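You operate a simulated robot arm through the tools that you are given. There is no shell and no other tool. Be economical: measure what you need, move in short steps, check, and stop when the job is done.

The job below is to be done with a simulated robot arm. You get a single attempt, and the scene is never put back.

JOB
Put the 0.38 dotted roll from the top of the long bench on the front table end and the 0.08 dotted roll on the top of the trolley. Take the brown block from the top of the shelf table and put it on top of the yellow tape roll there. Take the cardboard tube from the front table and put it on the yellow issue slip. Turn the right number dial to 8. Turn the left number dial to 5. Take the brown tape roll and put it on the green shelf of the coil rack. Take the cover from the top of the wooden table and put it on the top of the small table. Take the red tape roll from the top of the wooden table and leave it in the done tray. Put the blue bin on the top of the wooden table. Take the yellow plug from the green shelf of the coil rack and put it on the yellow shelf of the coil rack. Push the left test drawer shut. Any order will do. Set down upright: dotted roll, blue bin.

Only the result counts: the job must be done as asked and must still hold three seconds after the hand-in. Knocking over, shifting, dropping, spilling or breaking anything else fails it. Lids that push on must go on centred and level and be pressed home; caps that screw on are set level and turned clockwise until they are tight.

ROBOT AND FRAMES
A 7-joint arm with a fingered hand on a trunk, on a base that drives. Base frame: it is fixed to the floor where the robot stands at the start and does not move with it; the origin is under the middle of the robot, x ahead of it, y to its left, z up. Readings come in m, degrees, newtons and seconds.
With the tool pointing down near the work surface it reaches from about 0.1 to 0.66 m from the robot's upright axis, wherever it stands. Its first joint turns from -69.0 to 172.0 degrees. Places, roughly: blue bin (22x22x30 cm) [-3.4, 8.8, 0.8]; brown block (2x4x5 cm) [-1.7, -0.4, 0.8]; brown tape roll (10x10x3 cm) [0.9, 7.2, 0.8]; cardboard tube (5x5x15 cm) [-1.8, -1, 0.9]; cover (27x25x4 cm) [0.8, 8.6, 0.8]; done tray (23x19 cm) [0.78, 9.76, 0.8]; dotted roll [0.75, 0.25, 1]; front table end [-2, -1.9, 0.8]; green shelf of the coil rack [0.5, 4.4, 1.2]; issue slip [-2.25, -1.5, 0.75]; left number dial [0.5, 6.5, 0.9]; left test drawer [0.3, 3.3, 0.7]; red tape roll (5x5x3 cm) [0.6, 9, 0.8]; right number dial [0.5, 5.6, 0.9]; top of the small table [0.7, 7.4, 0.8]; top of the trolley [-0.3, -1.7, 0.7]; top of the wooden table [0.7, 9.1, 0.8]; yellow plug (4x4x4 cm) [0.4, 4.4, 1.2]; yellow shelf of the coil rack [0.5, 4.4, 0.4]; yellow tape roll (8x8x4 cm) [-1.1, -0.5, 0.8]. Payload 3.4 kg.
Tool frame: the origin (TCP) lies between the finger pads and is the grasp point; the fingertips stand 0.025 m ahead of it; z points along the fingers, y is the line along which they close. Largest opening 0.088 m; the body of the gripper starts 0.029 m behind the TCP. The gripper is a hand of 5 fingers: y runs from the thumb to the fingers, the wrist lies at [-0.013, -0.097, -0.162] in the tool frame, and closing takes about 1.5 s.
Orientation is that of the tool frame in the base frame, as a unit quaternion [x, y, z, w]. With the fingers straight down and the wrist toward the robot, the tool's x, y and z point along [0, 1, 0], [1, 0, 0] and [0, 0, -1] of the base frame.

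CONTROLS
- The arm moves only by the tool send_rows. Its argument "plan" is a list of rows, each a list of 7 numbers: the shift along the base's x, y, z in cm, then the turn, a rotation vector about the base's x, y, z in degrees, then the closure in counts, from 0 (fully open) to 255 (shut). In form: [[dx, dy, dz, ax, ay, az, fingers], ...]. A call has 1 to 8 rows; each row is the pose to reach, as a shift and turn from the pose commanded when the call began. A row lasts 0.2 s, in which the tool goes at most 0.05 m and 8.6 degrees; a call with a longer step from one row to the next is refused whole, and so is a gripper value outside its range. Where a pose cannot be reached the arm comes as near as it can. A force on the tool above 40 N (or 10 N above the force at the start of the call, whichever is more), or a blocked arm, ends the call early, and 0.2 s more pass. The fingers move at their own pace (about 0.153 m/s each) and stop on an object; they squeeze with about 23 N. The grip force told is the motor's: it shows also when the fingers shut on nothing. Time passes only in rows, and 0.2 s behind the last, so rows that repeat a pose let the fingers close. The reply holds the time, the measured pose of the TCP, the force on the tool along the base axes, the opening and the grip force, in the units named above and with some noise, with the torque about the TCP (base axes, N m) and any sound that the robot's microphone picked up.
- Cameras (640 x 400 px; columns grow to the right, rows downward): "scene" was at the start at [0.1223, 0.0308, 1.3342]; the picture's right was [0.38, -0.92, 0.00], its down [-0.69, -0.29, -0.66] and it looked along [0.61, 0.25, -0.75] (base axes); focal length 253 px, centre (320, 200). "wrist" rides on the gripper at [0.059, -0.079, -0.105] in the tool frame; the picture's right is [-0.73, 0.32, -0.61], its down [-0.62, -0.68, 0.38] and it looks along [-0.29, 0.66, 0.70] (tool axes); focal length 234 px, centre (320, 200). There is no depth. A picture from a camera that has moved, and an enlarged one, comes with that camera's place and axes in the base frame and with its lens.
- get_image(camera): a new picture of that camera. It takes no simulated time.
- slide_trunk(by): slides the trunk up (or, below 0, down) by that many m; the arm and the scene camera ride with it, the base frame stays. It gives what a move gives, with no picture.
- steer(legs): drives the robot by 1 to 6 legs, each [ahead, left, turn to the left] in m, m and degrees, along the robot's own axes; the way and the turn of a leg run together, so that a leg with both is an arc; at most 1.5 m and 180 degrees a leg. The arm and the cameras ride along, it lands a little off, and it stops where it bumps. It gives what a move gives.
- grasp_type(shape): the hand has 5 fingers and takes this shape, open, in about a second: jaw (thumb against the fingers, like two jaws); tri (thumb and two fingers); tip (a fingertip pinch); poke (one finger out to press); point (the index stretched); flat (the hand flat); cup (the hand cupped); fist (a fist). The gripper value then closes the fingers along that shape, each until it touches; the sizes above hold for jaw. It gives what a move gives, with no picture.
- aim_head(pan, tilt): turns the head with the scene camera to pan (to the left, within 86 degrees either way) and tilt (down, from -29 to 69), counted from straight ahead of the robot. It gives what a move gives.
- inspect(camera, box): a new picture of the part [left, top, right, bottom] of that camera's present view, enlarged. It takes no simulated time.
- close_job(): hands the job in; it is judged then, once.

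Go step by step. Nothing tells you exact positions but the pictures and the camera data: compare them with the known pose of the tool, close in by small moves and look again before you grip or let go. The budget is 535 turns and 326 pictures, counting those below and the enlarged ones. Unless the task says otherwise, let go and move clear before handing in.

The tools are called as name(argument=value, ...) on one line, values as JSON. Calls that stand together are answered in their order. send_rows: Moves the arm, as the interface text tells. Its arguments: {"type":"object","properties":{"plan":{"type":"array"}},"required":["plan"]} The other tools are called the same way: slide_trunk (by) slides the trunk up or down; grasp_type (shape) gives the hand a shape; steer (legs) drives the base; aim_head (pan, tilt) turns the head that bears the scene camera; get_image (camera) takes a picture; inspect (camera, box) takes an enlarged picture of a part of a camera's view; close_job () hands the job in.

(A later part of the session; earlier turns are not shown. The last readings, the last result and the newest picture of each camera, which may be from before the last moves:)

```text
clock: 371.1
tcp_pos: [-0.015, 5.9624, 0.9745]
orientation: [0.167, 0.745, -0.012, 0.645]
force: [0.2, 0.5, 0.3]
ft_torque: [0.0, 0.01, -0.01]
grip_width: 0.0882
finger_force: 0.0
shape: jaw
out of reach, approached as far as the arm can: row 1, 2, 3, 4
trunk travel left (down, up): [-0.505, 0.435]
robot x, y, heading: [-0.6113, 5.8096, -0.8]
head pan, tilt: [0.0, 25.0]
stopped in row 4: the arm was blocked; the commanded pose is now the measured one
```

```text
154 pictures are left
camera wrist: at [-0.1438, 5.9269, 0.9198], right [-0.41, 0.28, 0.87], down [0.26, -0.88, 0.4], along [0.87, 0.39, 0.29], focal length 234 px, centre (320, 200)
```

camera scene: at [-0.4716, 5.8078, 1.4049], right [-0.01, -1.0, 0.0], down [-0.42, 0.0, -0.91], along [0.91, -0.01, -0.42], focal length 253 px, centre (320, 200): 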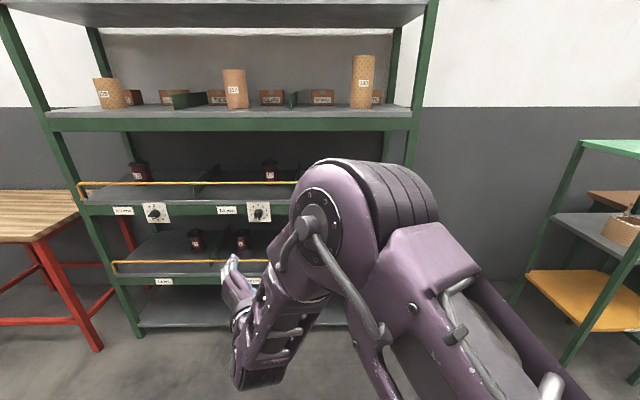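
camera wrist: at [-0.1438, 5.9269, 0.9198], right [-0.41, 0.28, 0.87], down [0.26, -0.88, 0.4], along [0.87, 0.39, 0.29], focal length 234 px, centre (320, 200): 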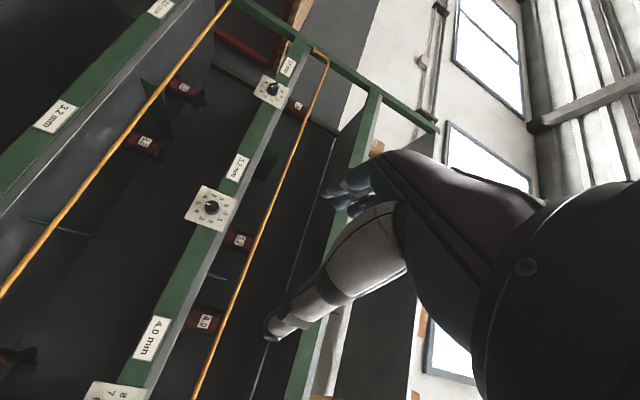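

The hand points to within about 17° of straight at the panel, which is enough to push a knob's bar around with one finger. Checking the pointing shape.

grasp_type(shape="point")

get_image(camera="wrist")

get_image(camera="scene")

grasp_type(shape="poke")

get_image(camera="wrist")

```text
clock: 372.0
tcp_pos: [-0.0156, 5.9648, 0.9756]
orientation: [0.166, 0.745, -0.012, 0.645]
force: [-1.1, -0.3, 0.6]
ft_torque: [0.0, -0.01, -0.02]
grip_width: 0.0806
finger_force: 0.0
shape: point
trunk travel left (down, up): [-0.505, 0.435]
robot x, y, heading: [-0.6147, 5.8078, -0.5]
head pan, tilt: [0.0, 25.0]
```

```text
153 pictures are left
camera wrist: at [-0.1441, 5.9274, 0.9208], right [-0.42, 0.28, 0.87], down [0.26, -0.88, 0.4], along [0.87, 0.39, 0.29], focal length 234 px, centre (320, 200)
```

wrist: 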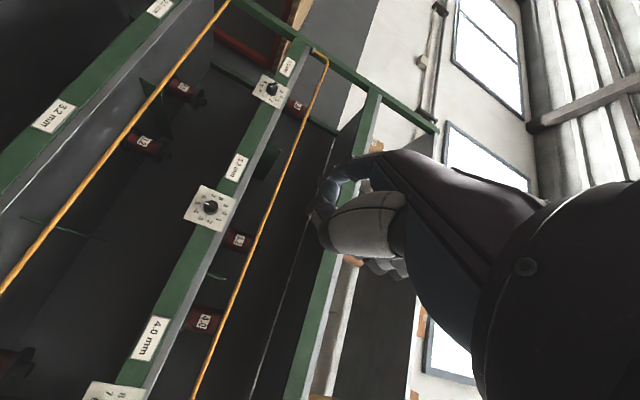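

```text
152 pictures are left
camera scene: at [-0.4717, 5.8077, 1.2649], right [-0.01, -1.0, 0.0], down [-0.42, 0.0, -0.91], along [0.91, -0.01, -0.42], focal length 253 px, centre (320, 200)
```

scene: 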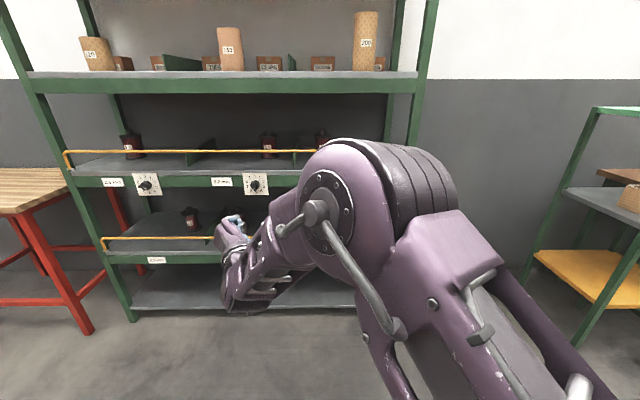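

```text
clock: 372.9
tcp_pos: [-0.0147, 5.964, 0.9769]
orientation: [0.167, 0.745, -0.012, 0.646]
force: [-0.7, 0.1, 0.3]
ft_torque: [-0.01, 0.01, -0.01]
grip_width: 0.0001
finger_force: 0.0
shape: poke
trunk travel left (down, up): [-0.505, 0.435]
robot x, y, heading: [-0.6125, 5.8092, -0.4]
head pan, tilt: [0.0, 25.0]
```

```text
151 pictures are left
camera wrist: at [-0.144, 5.9274, 0.9214], right [-0.42, 0.28, 0.87], down [0.26, -0.88, 0.4], along [0.87, 0.39, 0.29], focal length 234 px, centre (320, 200)
```

wrist: 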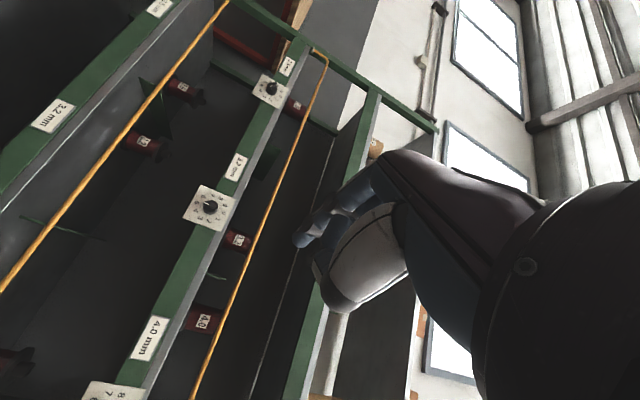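

The poking finger's tip sits about 2.5 cm ahead of the TCP. I'll drive the hand toward the right dial and measure it from close by.

slide_trunk(by=-0.06)

steer(legs=[[0.33, -0.34, 0.5]])

aim_head(pan=20, tilt=25)

get_image(camera="scene")

get_image(camera="wrist")

```text
clock: 373.9
tcp_pos: [-0.0151, 5.9636, 0.9171]
orientation: [0.166, 0.745, -0.012, 0.646]
force: [-1.0, 0.2, -0.8]
ft_torque: [0.0, 0.02, -0.01]
grip_width: 0.0
finger_force: 0.1
shape: poke
trunk travel left (down, up): [-0.445, 0.495]
robot x, y, heading: [-0.6111, 5.81, -0.6]
head pan, tilt: [0.0, 25.0]
```

```text
clock: 376.7
tcp_pos: [0.3011, 5.6306, 0.9175]
orientation: [0.162, 0.747, -0.007, 0.645]
force: [0.6, -0.7, 0.4]
ft_torque: [-0.02, 0.02, 0.02]
grip_width: 0.0
finger_force: 0.0
shape: poke
trunk travel left (down, up): [-0.445, 0.495]
robot x, y, heading: [-0.2975, 5.4641, 0.2]
head pan, tilt: [0.0, 25.0]
```

```text
clock: 377.5
tcp_pos: [0.3023, 5.6303, 0.9161]
orientation: [0.163, 0.746, -0.007, 0.646]
force: [0.4, 0.2, 0.3]
ft_torque: [-0.02, 0.02, -0.01]
grip_width: 0.0
finger_force: 0.1
shape: poke
trunk travel left (down, up): [-0.445, 0.495]
robot x, y, heading: [-0.2916, 5.4658, 0.1]
head pan, tilt: [20.0, 25.0]
```

```text
150 pictures are left
camera scene: at [-0.1575, 5.5, 1.2049], right [0.35, -0.94, 0.0], down [-0.4, -0.15, -0.91], along [0.85, 0.31, -0.42], focal length 253 px, centre (320, 200)
```

scene: 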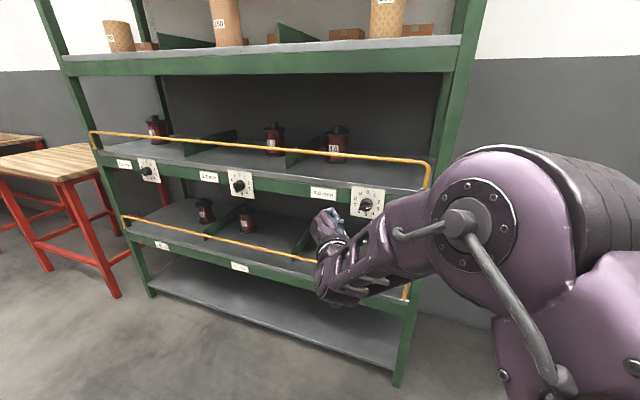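

```text
149 pictures are left
camera wrist: at [0.1745, 5.5926, 0.8614], right [-0.42, 0.27, 0.87], down [0.27, -0.88, 0.4], along [0.87, 0.4, 0.29], focal length 234 px, centre (320, 200)
```

wrist: 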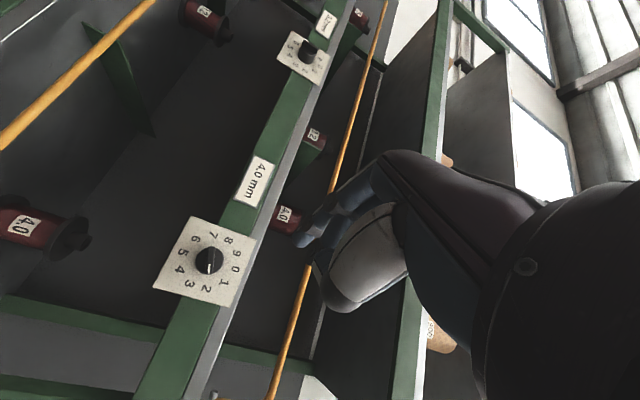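

inspect(camera="wrist", box=[150, 205, 262, 310])

inspect(camera="scene", box=[340, 180, 396, 224])

```text
3.81 times, centred on (206, 258) of wrist
camera zoom: at [0.1745, 5.5926, 0.8614], right [-0.42, 0.27, 0.87], down [0.27, -0.88, 0.4], along [0.87, 0.4, 0.29], focal length 892 px, centre (754, -19)
```

zoom: 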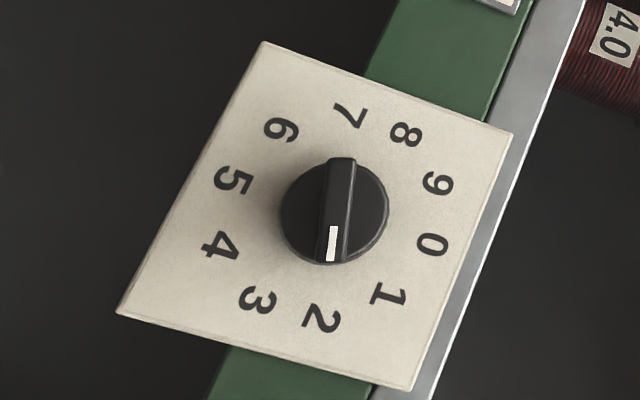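

```text
9.09 times, centred on (368, 202) of scene
camera zoom: at [-0.1575, 5.5, 1.2049], right [0.35, -0.94, 0.0], down [-0.4, -0.15, -0.91], along [0.85, 0.31, -0.42], focal length 2296 px, centre (-116, 182)
```

zoom: 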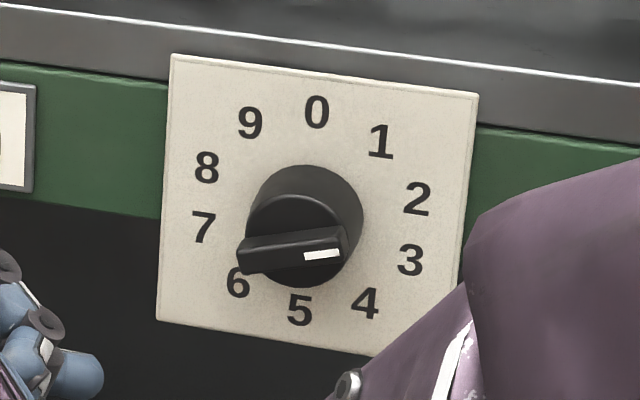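

The right knob's axis is at about y 5.609, z 0.855 with its front at x 0.548, pointing to 2. I'll bring the finger close, just upper-left of the knob.

slide_trunk(by=-0.036)

steer(legs=[[0.18, 0.005, 0]])

get_image(camera="wrist")

get_image(camera="scene")

```text
clock: 378.3
tcp_pos: [0.3032, 5.6315, 0.8809]
orientation: [0.163, 0.747, -0.007, 0.645]
force: [-0.8, 0.1, -0.3]
ft_torque: [0.0, -0.02, -0.01]
grip_width: 0.0
finger_force: 0.1
shape: poke
trunk travel left (down, up): [-0.409, 0.531]
robot x, y, heading: [-0.2957, 5.4593, 0.3]
head pan, tilt: [20.0, 25.0]
```

```text
clock: 379.8
tcp_pos: [0.4819, 5.6344, 0.8805]
orientation: [0.165, 0.745, -0.008, 0.646]
force: [-0.5, 0.0, 0.8]
ft_torque: [0.03, 0.02, -0.02]
grip_width: 0.0
finger_force: 0.1
shape: poke
trunk travel left (down, up): [-0.409, 0.531]
robot x, y, heading: [-0.1159, 5.4725, 0.1]
head pan, tilt: [20.0, 25.0]
```

```text
146 pictures are left
camera wrist: at [0.3522, 5.5968, 0.8253], right [-0.42, 0.27, 0.87], down [0.27, -0.88, 0.4], along [0.87, 0.4, 0.29], focal length 234 px, centre (320, 200)
```

wrist: 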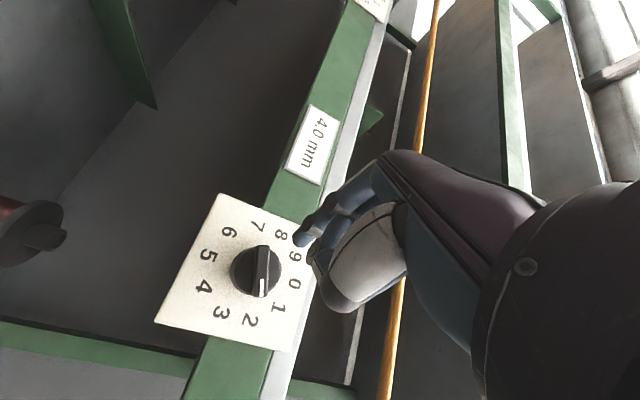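

```text
145 pictures are left
camera scene: at [0.0201, 5.5053, 1.1688], right [0.34, -0.94, 0.0], down [-0.4, -0.15, -0.91], along [0.85, 0.31, -0.42], focal length 253 px, centre (320, 200)
```

scene: 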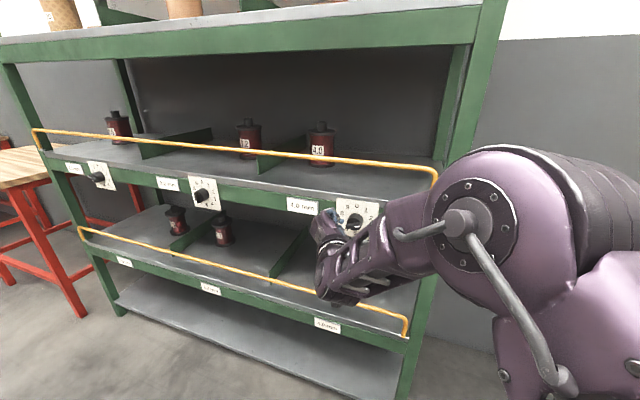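

send_rows(plan=[[2.5, 0.2, 0, 0, 0, 0, 0], [4.8, 0.2, 0, 0, 0, 0, 0], [4.8, 0.2, 0, 0, 0, 0, 0]])

get_image(camera="wrist")

```text
clock: 380.6
tcp_pos: [0.525, 5.6456, 0.8861]
orientation: [0.166, 0.747, -0.012, 0.644]
force: [0.7, 0.6, 0.5]
ft_torque: [0.0, 0.05, 0.0]
grip_width: 0.0
finger_force: 0.0
shape: poke
out of reach, approached as far as the arm can: row 1, 2, 3
trunk travel left (down, up): [-0.409, 0.531]
robot x, y, heading: [-0.115, 5.4713, 0.0]
head pan, tilt: [20.0, 25.0]
```

```text
144 pictures are left
camera wrist: at [0.3954, 5.6092, 0.8316], right [-0.41, 0.28, 0.87], down [0.26, -0.88, 0.4], along [0.87, 0.39, 0.29], focal length 234 px, centre (320, 200)
```

wrist: 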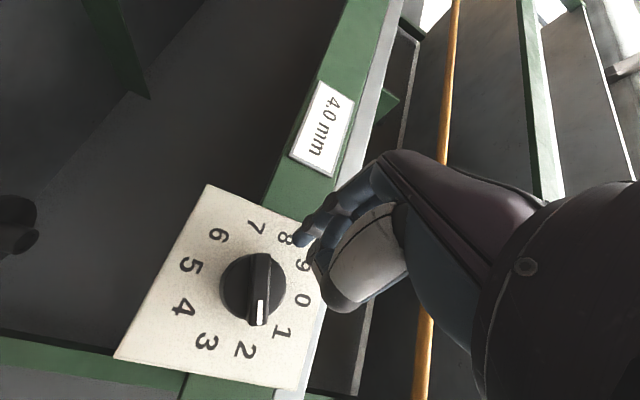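

send_rows(plan=[[0, 0, 0.2, 0, 6, 0, 0], [0, 0, 0.4, 0, 12, 0, 0], [0, 0, 0.5, 0, 15, 0, 0], [0, 0, 0.5, 0, 15, 0, 0]])

get_image(camera="wrist")

```text
clock: 381.6
tcp_pos: [0.5254, 5.647, 0.8914]
orientation: [0.161, 0.824, -0.03, 0.542]
force: [0.3, 0.2, 0.5]
ft_torque: [0.01, 0.01, 0.01]
grip_width: 0.0
finger_force: 0.0
shape: poke
trunk travel left (down, up): [-0.409, 0.531]
robot x, y, heading: [-0.1148, 5.4754, 0.2]
head pan, tilt: [20.0, 25.0]
```

```text
143 pictures are left
camera wrist: at [0.3864, 5.609, 0.8716], right [-0.18, 0.27, 0.95], down [0.36, -0.88, 0.32], along [0.92, 0.4, 0.06], focal length 234 px, centre (320, 200)
```

wrist: 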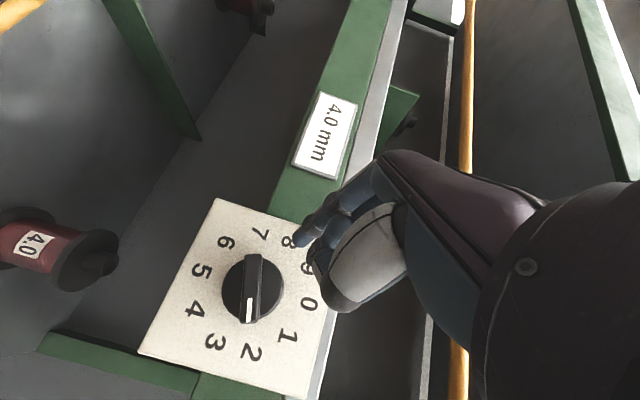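

send_rows(plan=[[0, -1.78, -1.0, 0, 0, 0, 0], [0.9, -1.78, -1.16, 0, 0, 0, 0], [0.9, -1.78, -1.16, 0, 0, 0, 0]])

inspect(camera="wrist", box=[160, 160, 384, 320])

```text
clock: 382.4
tcp_pos: [0.5321, 5.6317, 0.8807]
orientation: [0.159, 0.824, -0.029, 0.543]
force: [-3.2, 5.7, 2.4]
ft_torque: [0.1, 0.03, 0.03]
grip_width: 0.0
finger_force: 0.0
shape: poke
trunk travel left (down, up): [-0.409, 0.531]
robot x, y, heading: [-0.1185, 5.4724, 0.2]
head pan, tilt: [20.0, 25.0]
```

```text
2.50 times, centred on (272, 240) of wrist
camera zoom: at [0.3946, 5.5928, 0.8597], right [-0.18, 0.27, 0.94], down [0.36, -0.88, 0.32], along [0.91, 0.4, 0.06], focal length 585 px, centre (440, 100)
```

zoom: 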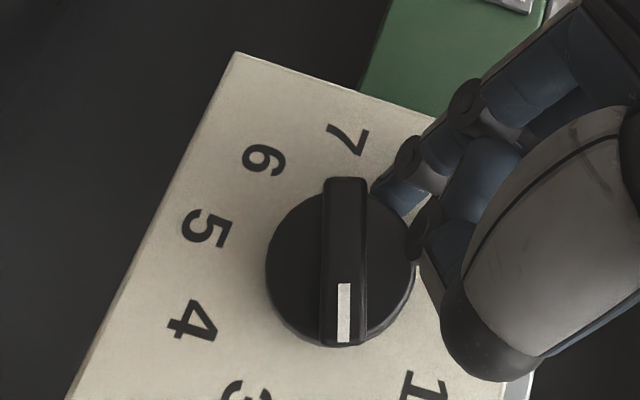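

send_rows(plan=[[0, 0.46, -0.74, 0, 0, 0, 0], [0, 0.59, -1.2, 0, 0, 0, 0], [0, 0.59, -1.61, 0, 0, 0, 0], [0, 0.5, -2.0, 0, 0, 0, 0]])

inspect(camera="wrist", box=[160, 160, 384, 320])

```text
clock: 383.4
tcp_pos: [0.534, 5.6355, 0.8592]
orientation: [0.16, 0.825, -0.03, 0.542]
force: [-0.3, 6.2, -0.2]
ft_torque: [0.02, 0.06, 0.09]
grip_width: 0.0
finger_force: 0.1
shape: poke
trunk travel left (down, up): [-0.409, 0.531]
robot x, y, heading: [-0.1165, 5.4736, 0.2]
head pan, tilt: [20.0, 25.0]
```

```text
2.50 times, centred on (272, 240) of wrist
camera zoom: at [0.3953, 5.598, 0.8392], right [-0.18, 0.27, 0.95], down [0.36, -0.88, 0.32], along [0.91, 0.4, 0.06], focal length 585 px, centre (440, 100)
```

zoom: 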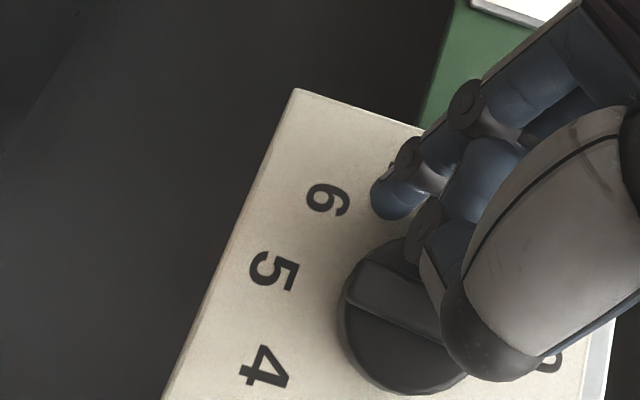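

The knob has turned. I'll back off a little to read it.

send_rows(plan=[[-2, 0.5, 0, 0, 0, 0, 0], [-5, 1, 0.5, 0, 0, 0, 0]])

inspect(camera="wrist", box=[160, 190, 384, 350])

```text
clock: 384.0
tcp_pos: [0.4821, 5.646, 0.8665]
orientation: [0.162, 0.823, -0.03, 0.543]
force: [0.2, -0.6, 0.1]
ft_torque: [0.01, -0.01, -0.02]
grip_width: 0.0
finger_force: 0.0
shape: poke
trunk travel left (down, up): [-0.409, 0.531]
robot x, y, heading: [-0.1179, 5.4753, 0.1]
head pan, tilt: [20.0, 25.0]
```

```text
2.50 times, centred on (272, 270) of wrist
camera zoom: at [0.3447, 5.6084, 0.8455], right [-0.18, 0.27, 0.95], down [0.36, -0.88, 0.32], along [0.92, 0.4, 0.06], focal length 585 px, centre (440, 25)
```

zoom: 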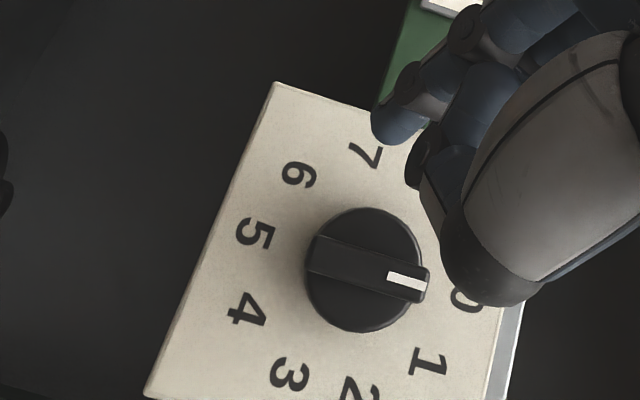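

The right dial now reads 0. I'll put the finger on the right side of the pointer and push it left toward 8.

send_rows(plan=[[0, -3, 1, 0, 0, 0, 0], [0, -5.8, 1.7, 0, 0, 0, 0], [2.5, -5.8, 1.7, 0, 0, 0, 0], [4.5, -5.8, 1.7, 0, 0, 0, 0], [4.5, -5.8, 1.7, 0, 0, 0, 0]])

inspect(camera="wrist", box=[160, 160, 384, 320])

```text
clock: 385.2
tcp_pos: [0.5284, 5.5858, 0.8808]
orientation: [0.162, 0.823, -0.029, 0.543]
force: [0.2, -0.5, 0.0]
ft_torque: [-0.02, -0.01, 0.02]
grip_width: 0.0
finger_force: 0.1
shape: poke
trunk travel left (down, up): [-0.409, 0.531]
robot x, y, heading: [-0.1178, 5.4719, -0.1]
head pan, tilt: [20.0, 25.0]
```

```text
2.50 times, centred on (272, 240) of wrist
camera zoom: at [0.3894, 5.5482, 0.8603], right [-0.18, 0.27, 0.95], down [0.36, -0.88, 0.32], along [0.92, 0.4, 0.06], focal length 585 px, centre (440, 100)
```

zoom: 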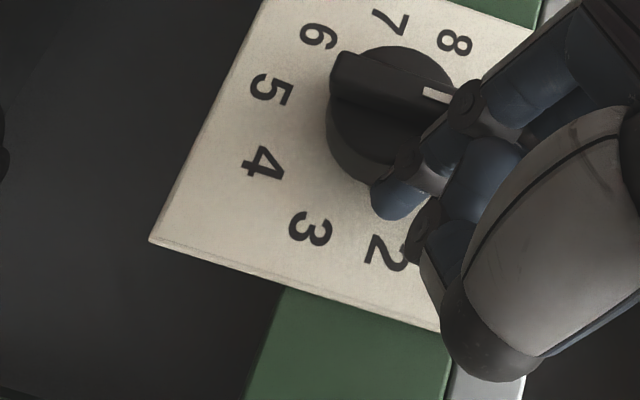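

send_rows(plan=[[0.4, 0.6, 0, 0, 0, 0, 0], [0.4, 1.2, 0.1, 0, 0, 0, 0], [0.4, 1.8, 0.4, 0, 0, 0, 0], [0.4, 2.3, 0.6, 0, 0, 0, 0], [0.4, 2.8, 0.67, 0, 0, 0, 0], [0.4, 3.3, 0.6, 0, 0, 0, 0], [0.4, 3.83, 0.4, 0, 0, 0, 0]])

inspect(camera="wrist", box=[160, 160, 384, 320])

```text
clock: 386.8
tcp_pos: [0.529, 5.6305, 0.8817]
orientation: [0.157, 0.828, -0.029, 0.538]
force: [-1.2, 2.0, 0.6]
ft_torque: [0.04, -0.02, 0.03]
grip_width: 0.0
finger_force: 0.0
shape: poke
trunk travel left (down, up): [-0.409, 0.531]
robot x, y, heading: [-0.1177, 5.4686, -0.1]
head pan, tilt: [20.0, 25.0]
```

```text
2.50 times, centred on (272, 240) of wrist
camera zoom: at [0.393, 5.5913, 0.8625], right [-0.17, 0.27, 0.95], down [0.37, -0.87, 0.32], along [0.91, 0.41, 0.05], focal length 585 px, centre (440, 100)
```

zoom: 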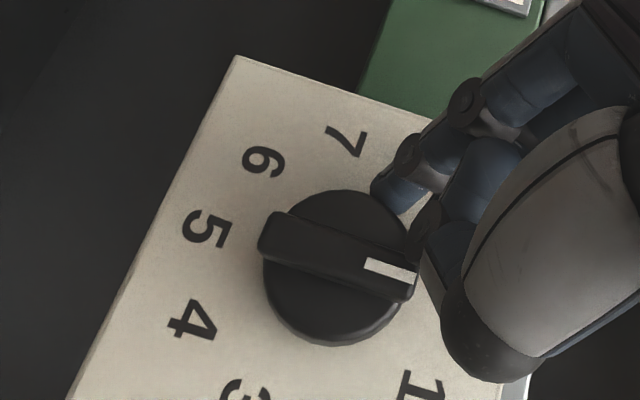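

The finger skimmed in front of the bar; it needs about 1 cm more depth. Going back to the right side and deeper.

send_rows(plan=[[-2.5, 0, 0.3, 0, 0, 0, 0], [-2.5, -2.5, 0.3, 0, 0, 0, 0], [-2.5, -4.5, 0, 0, 0, 0, 0], [0, -4.5, -0.2, 0, 0, 0, 0], [1.4, -4.5, -0.2, 0, 0, 0, 0], [1.4, -4.5, -0.2, 0, 0, 0, 0]])

inspect(camera="wrist", box=[160, 160, 384, 320])

```text
clock: 388.2
tcp_pos: [0.5413, 5.5828, 0.8863]
orientation: [0.157, 0.825, -0.028, 0.542]
force: [-35.1, 3.6, -9.7]
ft_torque: [0.11, 0.18, -0.17]
grip_width: 0.0001
finger_force: 0.0
shape: poke
trunk travel left (down, up): [-0.409, 0.531]
robot x, y, heading: [-0.1169, 5.4711, 0.2]
head pan, tilt: [20.0, 25.0]
```

```text
2.50 times, centred on (272, 240) of wrist
camera zoom: at [0.4034, 5.5439, 0.8658], right [-0.18, 0.27, 0.95], down [0.37, -0.87, 0.32], along [0.91, 0.41, 0.06], focal length 585 px, centre (440, 100)
```

zoom: 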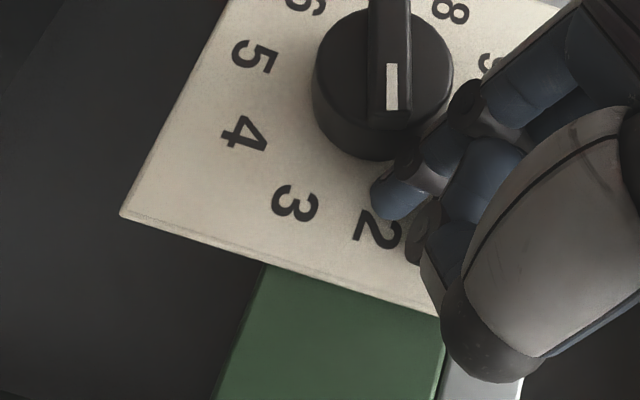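

send_rows(plan=[[-3.5, 0, 0, 0, 0, 0, 0], [-3.5, 0, -2, 0, 0, 0, 0], [-3.5, 0, -4, 0, 0, 0, 0], [-3.5, 0, -4, 0, 0, 0, 0]])

inspect(camera="wrist", box=[160, 120, 384, 280])

```text
clock: 389.2
tcp_pos: [0.5126, 5.5776, 0.8443]
orientation: [0.161, 0.824, -0.03, 0.543]
force: [-1.0, -0.8, 2.3]
ft_torque: [0.03, -0.04, 0.02]
grip_width: 0.0
finger_force: 0.0
shape: poke
trunk travel left (down, up): [-0.409, 0.531]
robot x, y, heading: [-0.115, 5.4775, -0.0]
head pan, tilt: [20.0, 25.0]
```

```text
2.50 times, centred on (272, 200) of wrist
camera zoom: at [0.3745, 5.5402, 0.8242], right [-0.18, 0.27, 0.95], down [0.36, -0.88, 0.32], along [0.92, 0.4, 0.06], focal length 585 px, centre (440, 200)
```

zoom: 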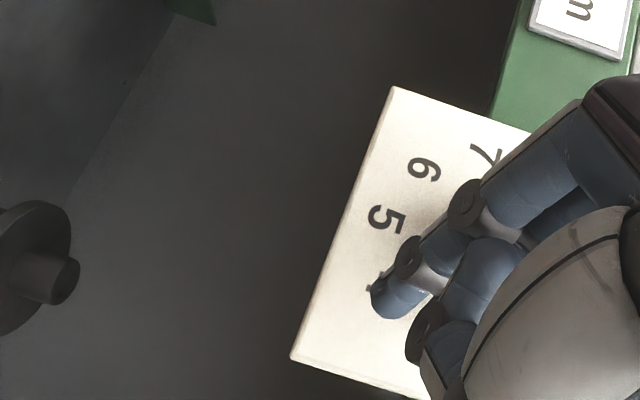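

send_rows(plan=[[0, 1.47, 0.8, 0, 0, 0, 0], [2.3, 1.47, 0.8, 0, 0, 0, 0], [2.3, 1.47, 0.8, 0, 0, 0, 0]])

inspect(camera="wrist", box=[160, 120, 384, 280])

```text
clock: 389.8
tcp_pos: [0.518, 5.5971, 0.8498]
orientation: [0.155, 0.829, -0.026, 0.537]
force: [-24.7, -5.9, -2.2]
ft_torque: [0.03, -0.23, 0.13]
grip_width: 0.0
finger_force: 0.1
shape: poke
trunk travel left (down, up): [-0.409, 0.531]
robot x, y, heading: [-0.1175, 5.4757, -0.0]
head pan, tilt: [20.0, 25.0]
stopped in row 2: the force on the tool passed its limit (the readings are from after the stop); the commanded pose is now the measured one
```

```text
2.50 times, centred on (272, 200) of wrist
camera zoom: at [0.3802, 5.5566, 0.831], right [-0.17, 0.27, 0.95], down [0.38, -0.87, 0.31], along [0.91, 0.41, 0.05], focal length 585 px, centre (440, 200)
```

zoom: 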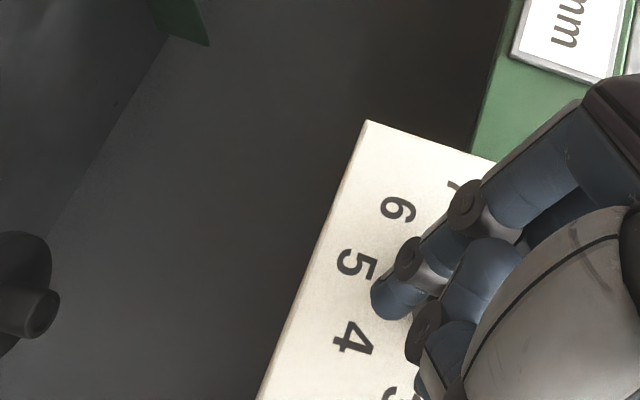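

Other fingers block the hand when the index is below the knob, so I'll work only from above. Repeating the first push from the upper left.

send_rows(plan=[[-2.5, 0, 0, 0, 0, 0, 0], [-5, 0, 0, 0, 0, 0, 0], [-5, 0, 0, 0, 0, 0, 0], [-5, 2, 1.5, 0, 0, 0, 0], [-5, 4.2, 3.2, 0, 0, 0, 0], [-5, 4.2, 3.2, 0, 0, 0, 0]])

inspect(camera="wrist", box=[160, 160, 384, 320])

```text
clock: 391.2
tcp_pos: [0.4748, 5.6359, 0.882]
orientation: [0.157, 0.828, -0.027, 0.538]
force: [1.1, 0.6, -0.9]
ft_torque: [-0.03, 0.01, -0.02]
grip_width: 0.0
finger_force: 0.1
shape: poke
trunk travel left (down, up): [-0.409, 0.531]
robot x, y, heading: [-0.1182, 5.4731, 0.0]
head pan, tilt: [20.0, 25.0]
```

```text
2.50 times, centred on (272, 240) of wrist
camera zoom: at [0.3371, 5.5972, 0.8635], right [-0.17, 0.27, 0.95], down [0.37, -0.87, 0.32], along [0.91, 0.41, 0.05], focal length 585 px, centre (440, 100)
```

zoom: 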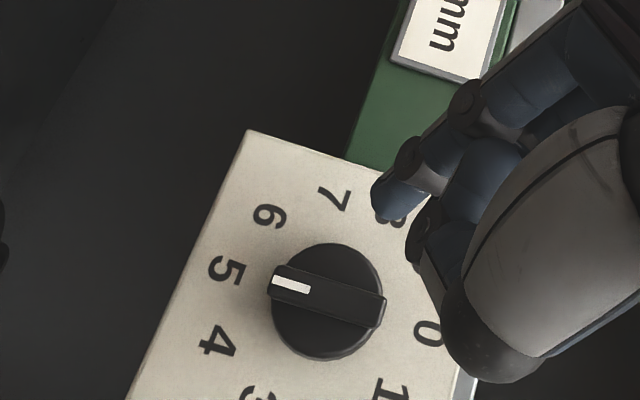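

The pointer now sits at 5, so a clockwise turn of 108° reaches 8. I'll push the top end of the bar to the right in small steps.

send_rows(plan=[[2.5, -0.2, -0.5, 0, 0, 0, 0], [4.5, -0.2, -0.5, 0, 0, 0, 0], [5.8, -0.2, -0.5, 0, 0, 0, 0], [5.8, -0.2, -0.5, 0, 0, 0, 0]])

inspect(camera="wrist", box=[160, 160, 384, 320])

```text
clock: 392.2
tcp_pos: [0.5331, 5.6356, 0.8772]
orientation: [0.158, 0.827, -0.027, 0.538]
force: [-0.2, 0.3, -0.2]
ft_torque: [-0.02, 0.0, 0.01]
grip_width: 0.0
finger_force: 0.0
shape: poke
trunk travel left (down, up): [-0.409, 0.531]
robot x, y, heading: [-0.1198, 5.4746, 0.1]
head pan, tilt: [20.0, 25.0]
```

```text
2.50 times, centred on (272, 240) of wrist
camera zoom: at [0.3944, 5.5972, 0.8584], right [-0.17, 0.27, 0.95], down [0.37, -0.87, 0.32], along [0.91, 0.41, 0.05], focal length 585 px, centre (440, 100)
```

zoom: 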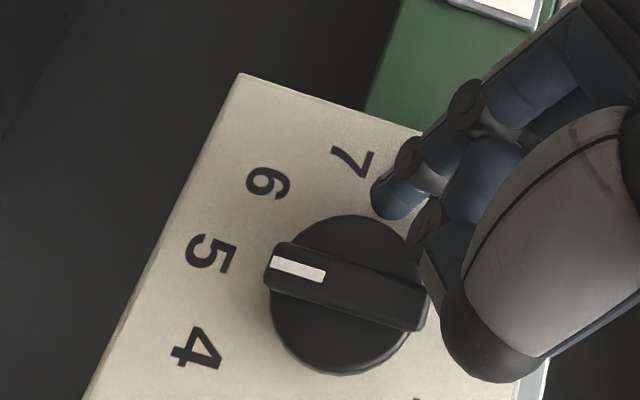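

send_rows(plan=[[0.2, -0.6, 0.3, 0, 0, 0, 0], [0.2, -1.3, 0.6, 0, 0, 0, 0], [0.2, -1.8, 0.75, 0, 0, 0, 0], [0.2, -2.2, 0.85, 0, 0, 0, 0], [0.2, -2.2, 0.85, 0, 0, 0, 0]])

inspect(camera="wrist", box=[160, 130, 384, 290])

```text
clock: 393.4
tcp_pos: [0.53, 5.6178, 0.8892]
orientation: [0.154, 0.826, -0.026, 0.541]
force: [-0.5, 23.8, 22.1]
ft_torque: [0.5, -0.35, 0.42]
grip_width: 0.0
finger_force: 0.1
shape: poke
trunk travel left (down, up): [-0.409, 0.531]
robot x, y, heading: [-0.1177, 5.4725, 0.2]
head pan, tilt: [20.0, 25.0]
```

```text
2.50 times, centred on (272, 210) of wrist
camera zoom: at [0.3927, 5.5792, 0.8692], right [-0.18, 0.27, 0.95], down [0.37, -0.87, 0.32], along [0.91, 0.41, 0.05], focal length 585 px, centre (440, 175)
```

zoom: 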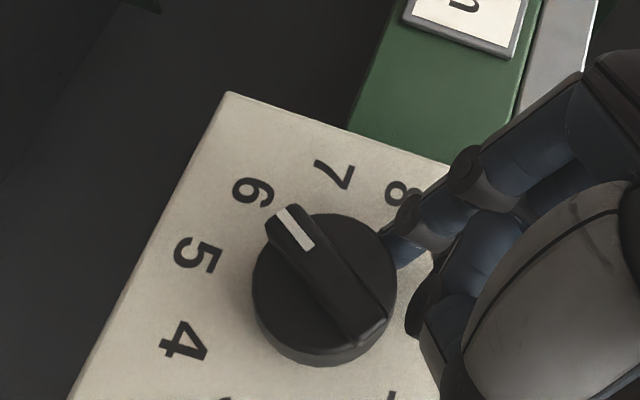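

send_rows(plan=[[0.2, -0.6, 0.1, 0, 0, 0, 0], [0.3, -1.2, 0, 0, 0, 0, 0], [0.3, -1.6, -0.3, 0, 0, 0, 0], [0.3, -1.9, -0.6, 0, 0, 0, 0], [0.3, -1.9, -0.6, 0, 0, 0, 0]])

inspect(camera="wrist", box=[160, 130, 384, 290])

```text
clock: 394.0
tcp_pos: [0.5301, 5.6106, 0.8961]
orientation: [0.154, 0.824, -0.02, 0.545]
force: [-2.2, 12.5, 27.7]
ft_torque: [0.39, -0.49, 0.27]
grip_width: 0.0
finger_force: 0.0
shape: poke
trunk travel left (down, up): [-0.409, 0.531]
robot x, y, heading: [-0.1174, 5.4719, 0.3]
head pan, tilt: [20.0, 25.0]
stopped in row 3: the force on the tool passed its limit (the readings are from after the stop); the commanded pose is now the measured one
```

```text
2.50 times, centred on (272, 210) of wrist
camera zoom: at [0.3924, 5.5693, 0.8751], right [-0.19, 0.26, 0.95], down [0.38, -0.87, 0.32], along [0.91, 0.42, 0.07], focal length 585 px, centre (440, 175)
```

zoom: 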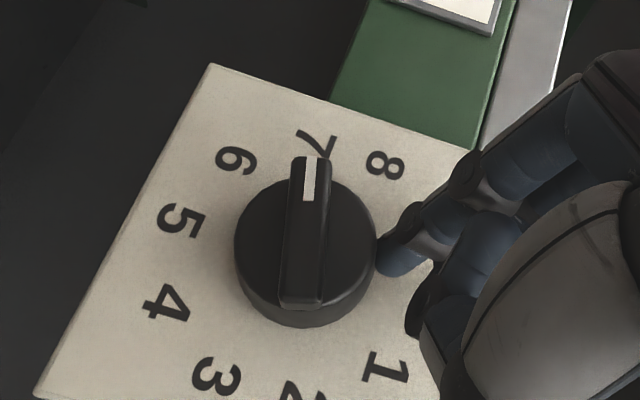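

send_rows(plan=[[-1.5, 0, 0.3, 0, 0, 0, 0], [-1.5, -0.3, 0, 0, 0, 0, 0], [-1.1, -0.5, -1.0, 0, 0, 0, 0], [-1.0, -0.7, -1.25, 0, 0, 0, 0], [-1.0, -0.9, -1.5, 0, 0, 0, 0], [-1.0, -1.15, -1.8, 0, 0, 0, 0], [-1.0, -1.35, -2.07, 0, 0, 0, 0]])

inspect(camera="wrist", box=[160, 130, 384, 290])

```text
clock: 395.6
tcp_pos: [0.5213, 5.5894, 0.867]
orientation: [0.157, 0.826, -0.026, 0.541]
force: [-19.7, -6.6, 2.9]
ft_torque: [-0.06, 0.13, -0.05]
grip_width: 0.0
finger_force: 0.1
shape: poke
trunk travel left (down, up): [-0.409, 0.531]
robot x, y, heading: [-0.1156, 5.4737, 0.3]
head pan, tilt: [20.0, 25.0]
```

```text
2.50 times, centred on (272, 210) of wrist
camera zoom: at [0.3835, 5.5498, 0.8484], right [-0.18, 0.27, 0.95], down [0.37, -0.87, 0.32], along [0.91, 0.41, 0.06], focal length 585 px, centre (440, 175)
```

zoom: 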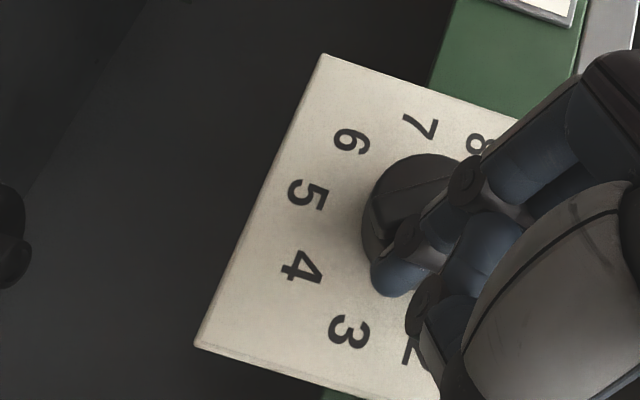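

send_rows(plan=[[-2, 0, 0, 0, 0, 0, 0], [-4, 0, 0, 0, 0, 0, 0], [-6, 0, 0, 0, 0, 0, 0], [-6, 2, 1.5, 0, 0, 0, 0], [-6, 4.5, 2, 0, 0, 0, 0], [-6, 4.5, 2, 0, 0, 0, 0]])

inspect(camera="wrist", box=[160, 160, 384, 320])

```text
clock: 397.0
tcp_pos: [0.4637, 5.6375, 0.8874]
orientation: [0.156, 0.827, -0.023, 0.539]
force: [-0.3, 0.2, -0.3]
ft_torque: [0.02, 0.01, 0.01]
grip_width: 0.0
finger_force: 0.4
shape: poke
trunk travel left (down, up): [-0.409, 0.531]
robot x, y, heading: [-0.121, 5.4733, 0.3]
head pan, tilt: [20.0, 25.0]
```

```text
2.50 times, centred on (272, 240) of wrist
camera zoom: at [0.3253, 5.5978, 0.8679], right [-0.18, 0.26, 0.95], down [0.38, -0.87, 0.31], along [0.91, 0.41, 0.05], focal length 585 px, centre (440, 100)
```

zoom: 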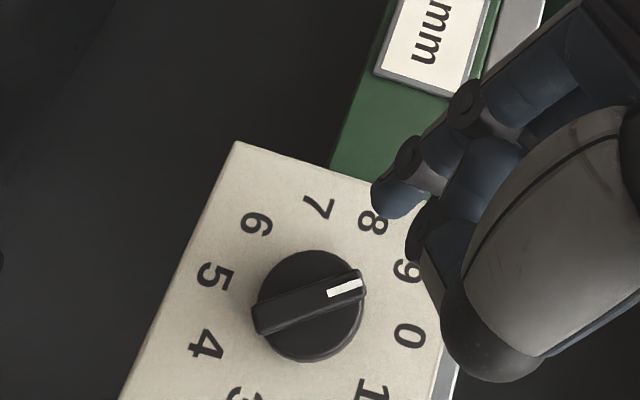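

The pointer is at 9; one step counter-clockwise is needed. I'll nudge it from its upper-right side.

send_rows(plan=[[0, -1.5, 0.3, 0, 0, 0, 0], [0, -3.0, 0.3, 0, 0, 0, 0], [3, -3.0, -0.1, 0, 0, 0, 0], [5.7, -3.0, -0.2, 0, 0, 0, 0], [5.7, -3.0, -0.2, 0, 0, 0, 0], [5.7, -2.4, -0.15, 0, 0, 0, 0], [5.7, -1.8, -0.2, 0, 0, 0, 0], [5.7, -1.8, -0.2, 0, 0, 0, 0]])

inspect(camera="wrist", box=[160, 130, 384, 290])

```text
clock: 398.8
tcp_pos: [0.5184, 5.6198, 0.8844]
orientation: [0.154, 0.827, -0.023, 0.54]
force: [-14.3, -1.0, -2.8]
ft_torque: [-0.02, 0.24, -0.04]
grip_width: 0.0001
finger_force: 0.1
shape: poke
trunk travel left (down, up): [-0.409, 0.531]
robot x, y, heading: [-0.118, 5.4732, 0.4]
head pan, tilt: [20.0, 25.0]
```

```text
2.50 times, centred on (272, 210) of wrist
camera zoom: at [0.3805, 5.58, 0.8646], right [-0.18, 0.26, 0.95], down [0.38, -0.87, 0.31], along [0.91, 0.42, 0.05], focal length 585 px, centre (440, 175)
```

zoom: 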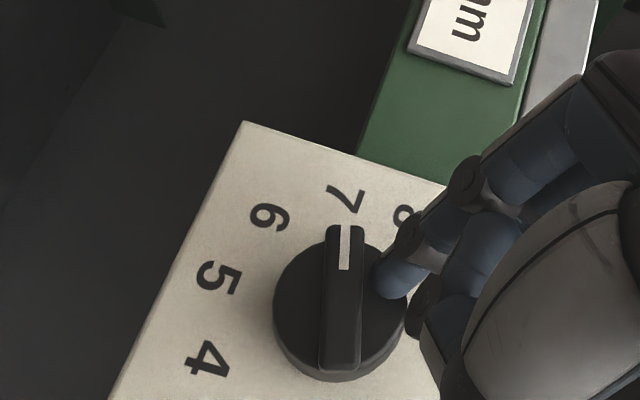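

The bar overshot to 7. From these contacts I now know the finger keeps about 19 mm from the bar, so I can aim one step clockwise precisely.

send_rows(plan=[[0, -0.15, 0.9, 0, 0, 0, 0], [0, -1.25, 0.75, 0, 0, 0, 0], [0, -1.79, 0.27, 0, 0, 0, 0], [0, -2.1, 0, 0, 0, 0, 0], [0, -2.37, -0.3, 0, 0, 0, 0], [0, -2.37, -0.3, 0, 0, 0, 0]])

send_rows(plan=[[-2, 0, 0, 0, 0, 0, 0], [-4, 0, 0, 0, 0, 0, 0], [-6, 0, 0, 0, 0, 0, 0], [-6, 2, 1, 0, 0, 0, 0], [-6, 4.5, 1, 0, 0, 0, 0], [-6, 4.5, 1, 0, 0, 0, 0]])

inspect(camera="wrist", box=[160, 160, 384, 320])

```text
clock: 400.2
tcp_pos: [0.5207, 5.5935, 0.8825]
orientation: [0.157, 0.827, -0.024, 0.54]
force: [-2.4, -2.8, 2.7]
ft_torque: [0.0, 0.01, -0.04]
grip_width: 0.0
finger_force: 0.0
shape: poke
trunk travel left (down, up): [-0.409, 0.531]
robot x, y, heading: [-0.1195, 5.4725, 0.1]
head pan, tilt: [20.0, 25.0]
```

```text
clock: 401.6
tcp_pos: [0.4595, 5.6381, 0.8929]
orientation: [0.156, 0.827, -0.023, 0.539]
force: [0.1, 0.1, 0.8]
ft_torque: [0.0, 0.01, 0.01]
grip_width: 0.0
finger_force: 0.1
shape: poke
trunk travel left (down, up): [-0.409, 0.531]
robot x, y, heading: [-0.1207, 5.471, -0.1]
head pan, tilt: [20.0, 25.0]
```

```text
2.50 times, centred on (272, 240) of wrist
camera zoom: at [0.3224, 5.6002, 0.874], right [-0.18, 0.26, 0.95], down [0.38, -0.87, 0.31], along [0.91, 0.41, 0.05], focal length 585 px, centre (440, 100)
```

zoom: 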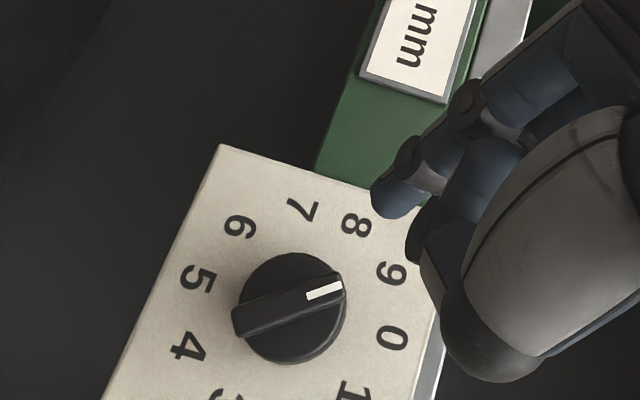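

send_rows(plan=[[0, -2, 0.3, 0, 0, 0, 0], [0, -4.05, 0.3, 0, 0, 0, 0], [3, -4.05, -0.3, 0, 0, 0, 0], [6, -4.05, -0.5, 0, 0, 0, 0], [6, -4.05, -0.6, 0, 0, 0, 0], [6, -3.3, -0.6, 0, 0, 0, 0], [6, -2.6, -0.6, 0, 0, 0, 0], [6, -2.6, -0.6, 0, 0, 0, 0]])

inspect(camera="wrist", box=[160, 130, 384, 290])

```text
clock: 403.4
tcp_pos: [0.5188, 5.6164, 0.8868]
orientation: [0.154, 0.827, -0.023, 0.54]
force: [-12.6, -0.6, -1.3]
ft_torque: [-0.04, 0.23, -0.04]
grip_width: 0.0001
finger_force: 0.1
shape: poke
trunk travel left (down, up): [-0.409, 0.531]
robot x, y, heading: [-0.1174, 5.4734, -0.1]
head pan, tilt: [20.0, 25.0]
```

```text
2.50 times, centred on (272, 210) of wrist
camera zoom: at [0.3805, 5.5758, 0.8671], right [-0.18, 0.26, 0.95], down [0.38, -0.87, 0.31], along [0.91, 0.41, 0.06], focal length 585 px, centre (440, 175)
```

zoom: 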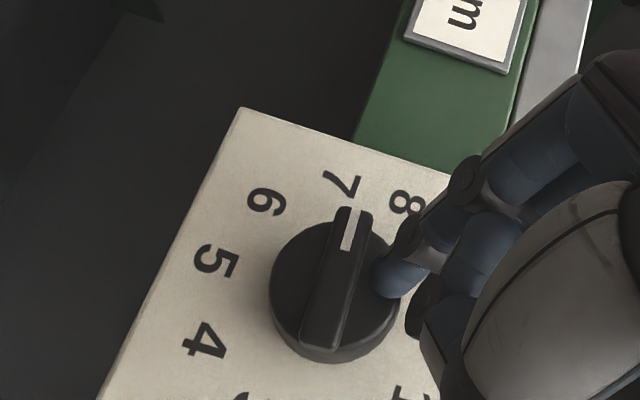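

The dial is continuous, with the bar now about a third of the way from 7 to 8. I'll swing it past to the right, then return, stopping where the finger's contact direction matches 8.

send_rows(plan=[[0, -0.15, 0.7, 0, 0, 0, 0], [0, -0.95, 0.55, 0, 0, 0, 0], [0, -1.5, 0.06, 0, 0, 0, 0], [0, -2.3, -0.4, 0, 0, 0, 0], [0, -2.3, -0.4, 0, 0, 0, 0], [0, -1.6, -0.2, 0, 0, 0, 0], [0, -1.0, -0.1, 0, 0, 0, 0], [0, -1.0, -0.1, 0, 0, 0, 0]])

inspect(camera="wrist", box=[160, 130, 384, 290])

```text
clock: 405.2
tcp_pos: [0.5181, 5.6049, 0.8847]
orientation: [0.154, 0.828, -0.022, 0.539]
force: [-9.1, 0.4, 0.7]
ft_torque: [-0.02, 0.07, 0.0]
grip_width: 0.0
finger_force: 0.0
shape: poke
trunk travel left (down, up): [-0.409, 0.531]
robot x, y, heading: [-0.1155, 5.4695, 0.3]
head pan, tilt: [20.0, 25.0]
```

```text
2.50 times, centred on (272, 210) of wrist
camera zoom: at [0.38, 5.5649, 0.8663], right [-0.18, 0.26, 0.95], down [0.38, -0.87, 0.31], along [0.91, 0.42, 0.05], focal length 585 px, centre (440, 175)
```

zoom: 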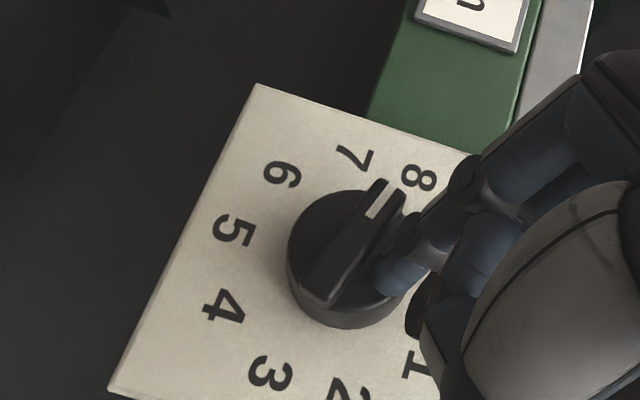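

The bar now lines up with 8. I'll ease off it and withdraw straight back.

send_rows(plan=[[-0.2, -0.1, 0.4, 0, 0, 0, 0], [-0.5, -0.2, 0.8, 0, 0, 0, 0], [-2.5, -0.2, 0.8, 0, 0, 0, 0], [-5, -0.2, 0.8, 0, 0, 0, 0], [-6, -0.2, 0.8, 0, 0, 0, 0], [-6, 2.5, 0.8, 0, 0, 0, 0], [-6, 3, 0.8, 0, 0, 0, 0]])

inspect(camera="wrist", box=[160, 160, 384, 320])

```text
clock: 406.8
tcp_pos: [0.4605, 5.6351, 0.8953]
orientation: [0.157, 0.827, -0.023, 0.539]
force: [-0.8, -0.6, -0.4]
ft_torque: [0.02, 0.01, -0.03]
grip_width: 0.0001
finger_force: 0.0
shape: poke
trunk travel left (down, up): [-0.409, 0.531]
robot x, y, heading: [-0.1188, 5.4751, 0.4]
head pan, tilt: [20.0, 25.0]
```

```text
2.50 times, centred on (272, 240) of wrist
camera zoom: at [0.3231, 5.5957, 0.8751], right [-0.18, 0.26, 0.95], down [0.38, -0.87, 0.31], along [0.91, 0.41, 0.05], focal length 585 px, centre (440, 100)
```

zoom: 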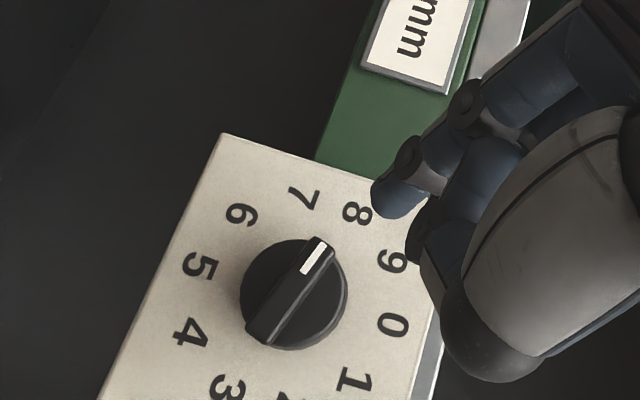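

The right dial reads 8. Now to the left dial: backing off slightly and moving 0.89 m to the left.

steer(legs=[[-0.1, 0, 0], [0, 0.89, 0], [0.08, 0, 0]])

get_image(camera="wrist")

```text
clock: 413.1
tcp_pos: [0.469, 6.5231, 0.8946]
orientation: [0.176, 0.824, -0.038, 0.538]
force: [-0.1, 0.2, -0.1]
ft_torque: [-0.01, -0.01, 0.01]
grip_width: 0.0
finger_force: 0.1
shape: poke
trunk travel left (down, up): [-0.409, 0.531]
robot x, y, heading: [-0.1168, 6.3915, -2.8]
head pan, tilt: [20.0, 25.0]
```

```text
123 pictures are left
camera wrist: at [0.3295, 6.49, 0.8746], right [-0.16, 0.27, 0.95], down [0.33, -0.89, 0.31], along [0.93, 0.37, 0.05], focal length 234 px, centre (320, 200)
```

wrist: 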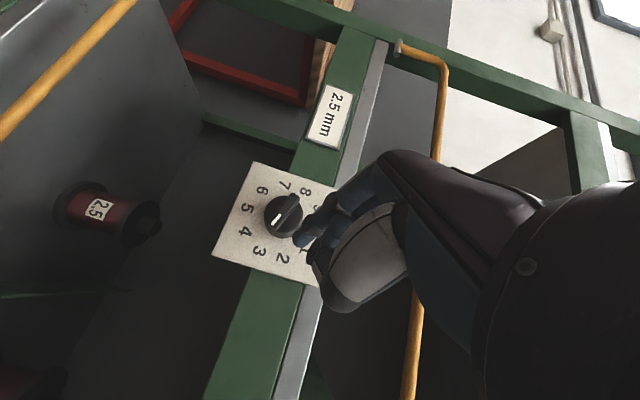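

steer(legs=[[0, 0, 2.9]])

inspect(camera="wrist", box=[160, 160, 384, 320])

```text
clock: 413.9
tcp_pos: [0.4612, 6.5522, 0.8933]
orientation: [0.156, 0.827, -0.024, 0.539]
force: [-0.3, -0.2, -0.1]
ft_torque: [-0.01, -0.04, 0.0]
grip_width: 0.0003
finger_force: 0.1
shape: poke
trunk travel left (down, up): [-0.409, 0.531]
robot x, y, heading: [-0.1184, 6.3904, 0.4]
head pan, tilt: [20.0, 25.0]
```

```text
2.50 times, centred on (272, 240) of wrist
camera zoom: at [0.3231, 6.5131, 0.8749], right [-0.18, 0.26, 0.95], down [0.38, -0.87, 0.31], along [0.91, 0.41, 0.05], focal length 585 px, centre (440, 100)
```

zoom: 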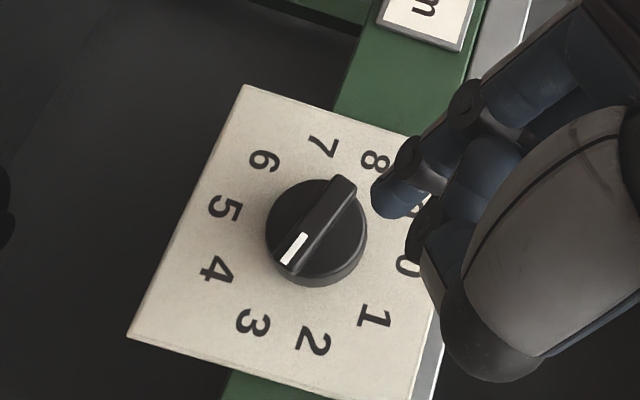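

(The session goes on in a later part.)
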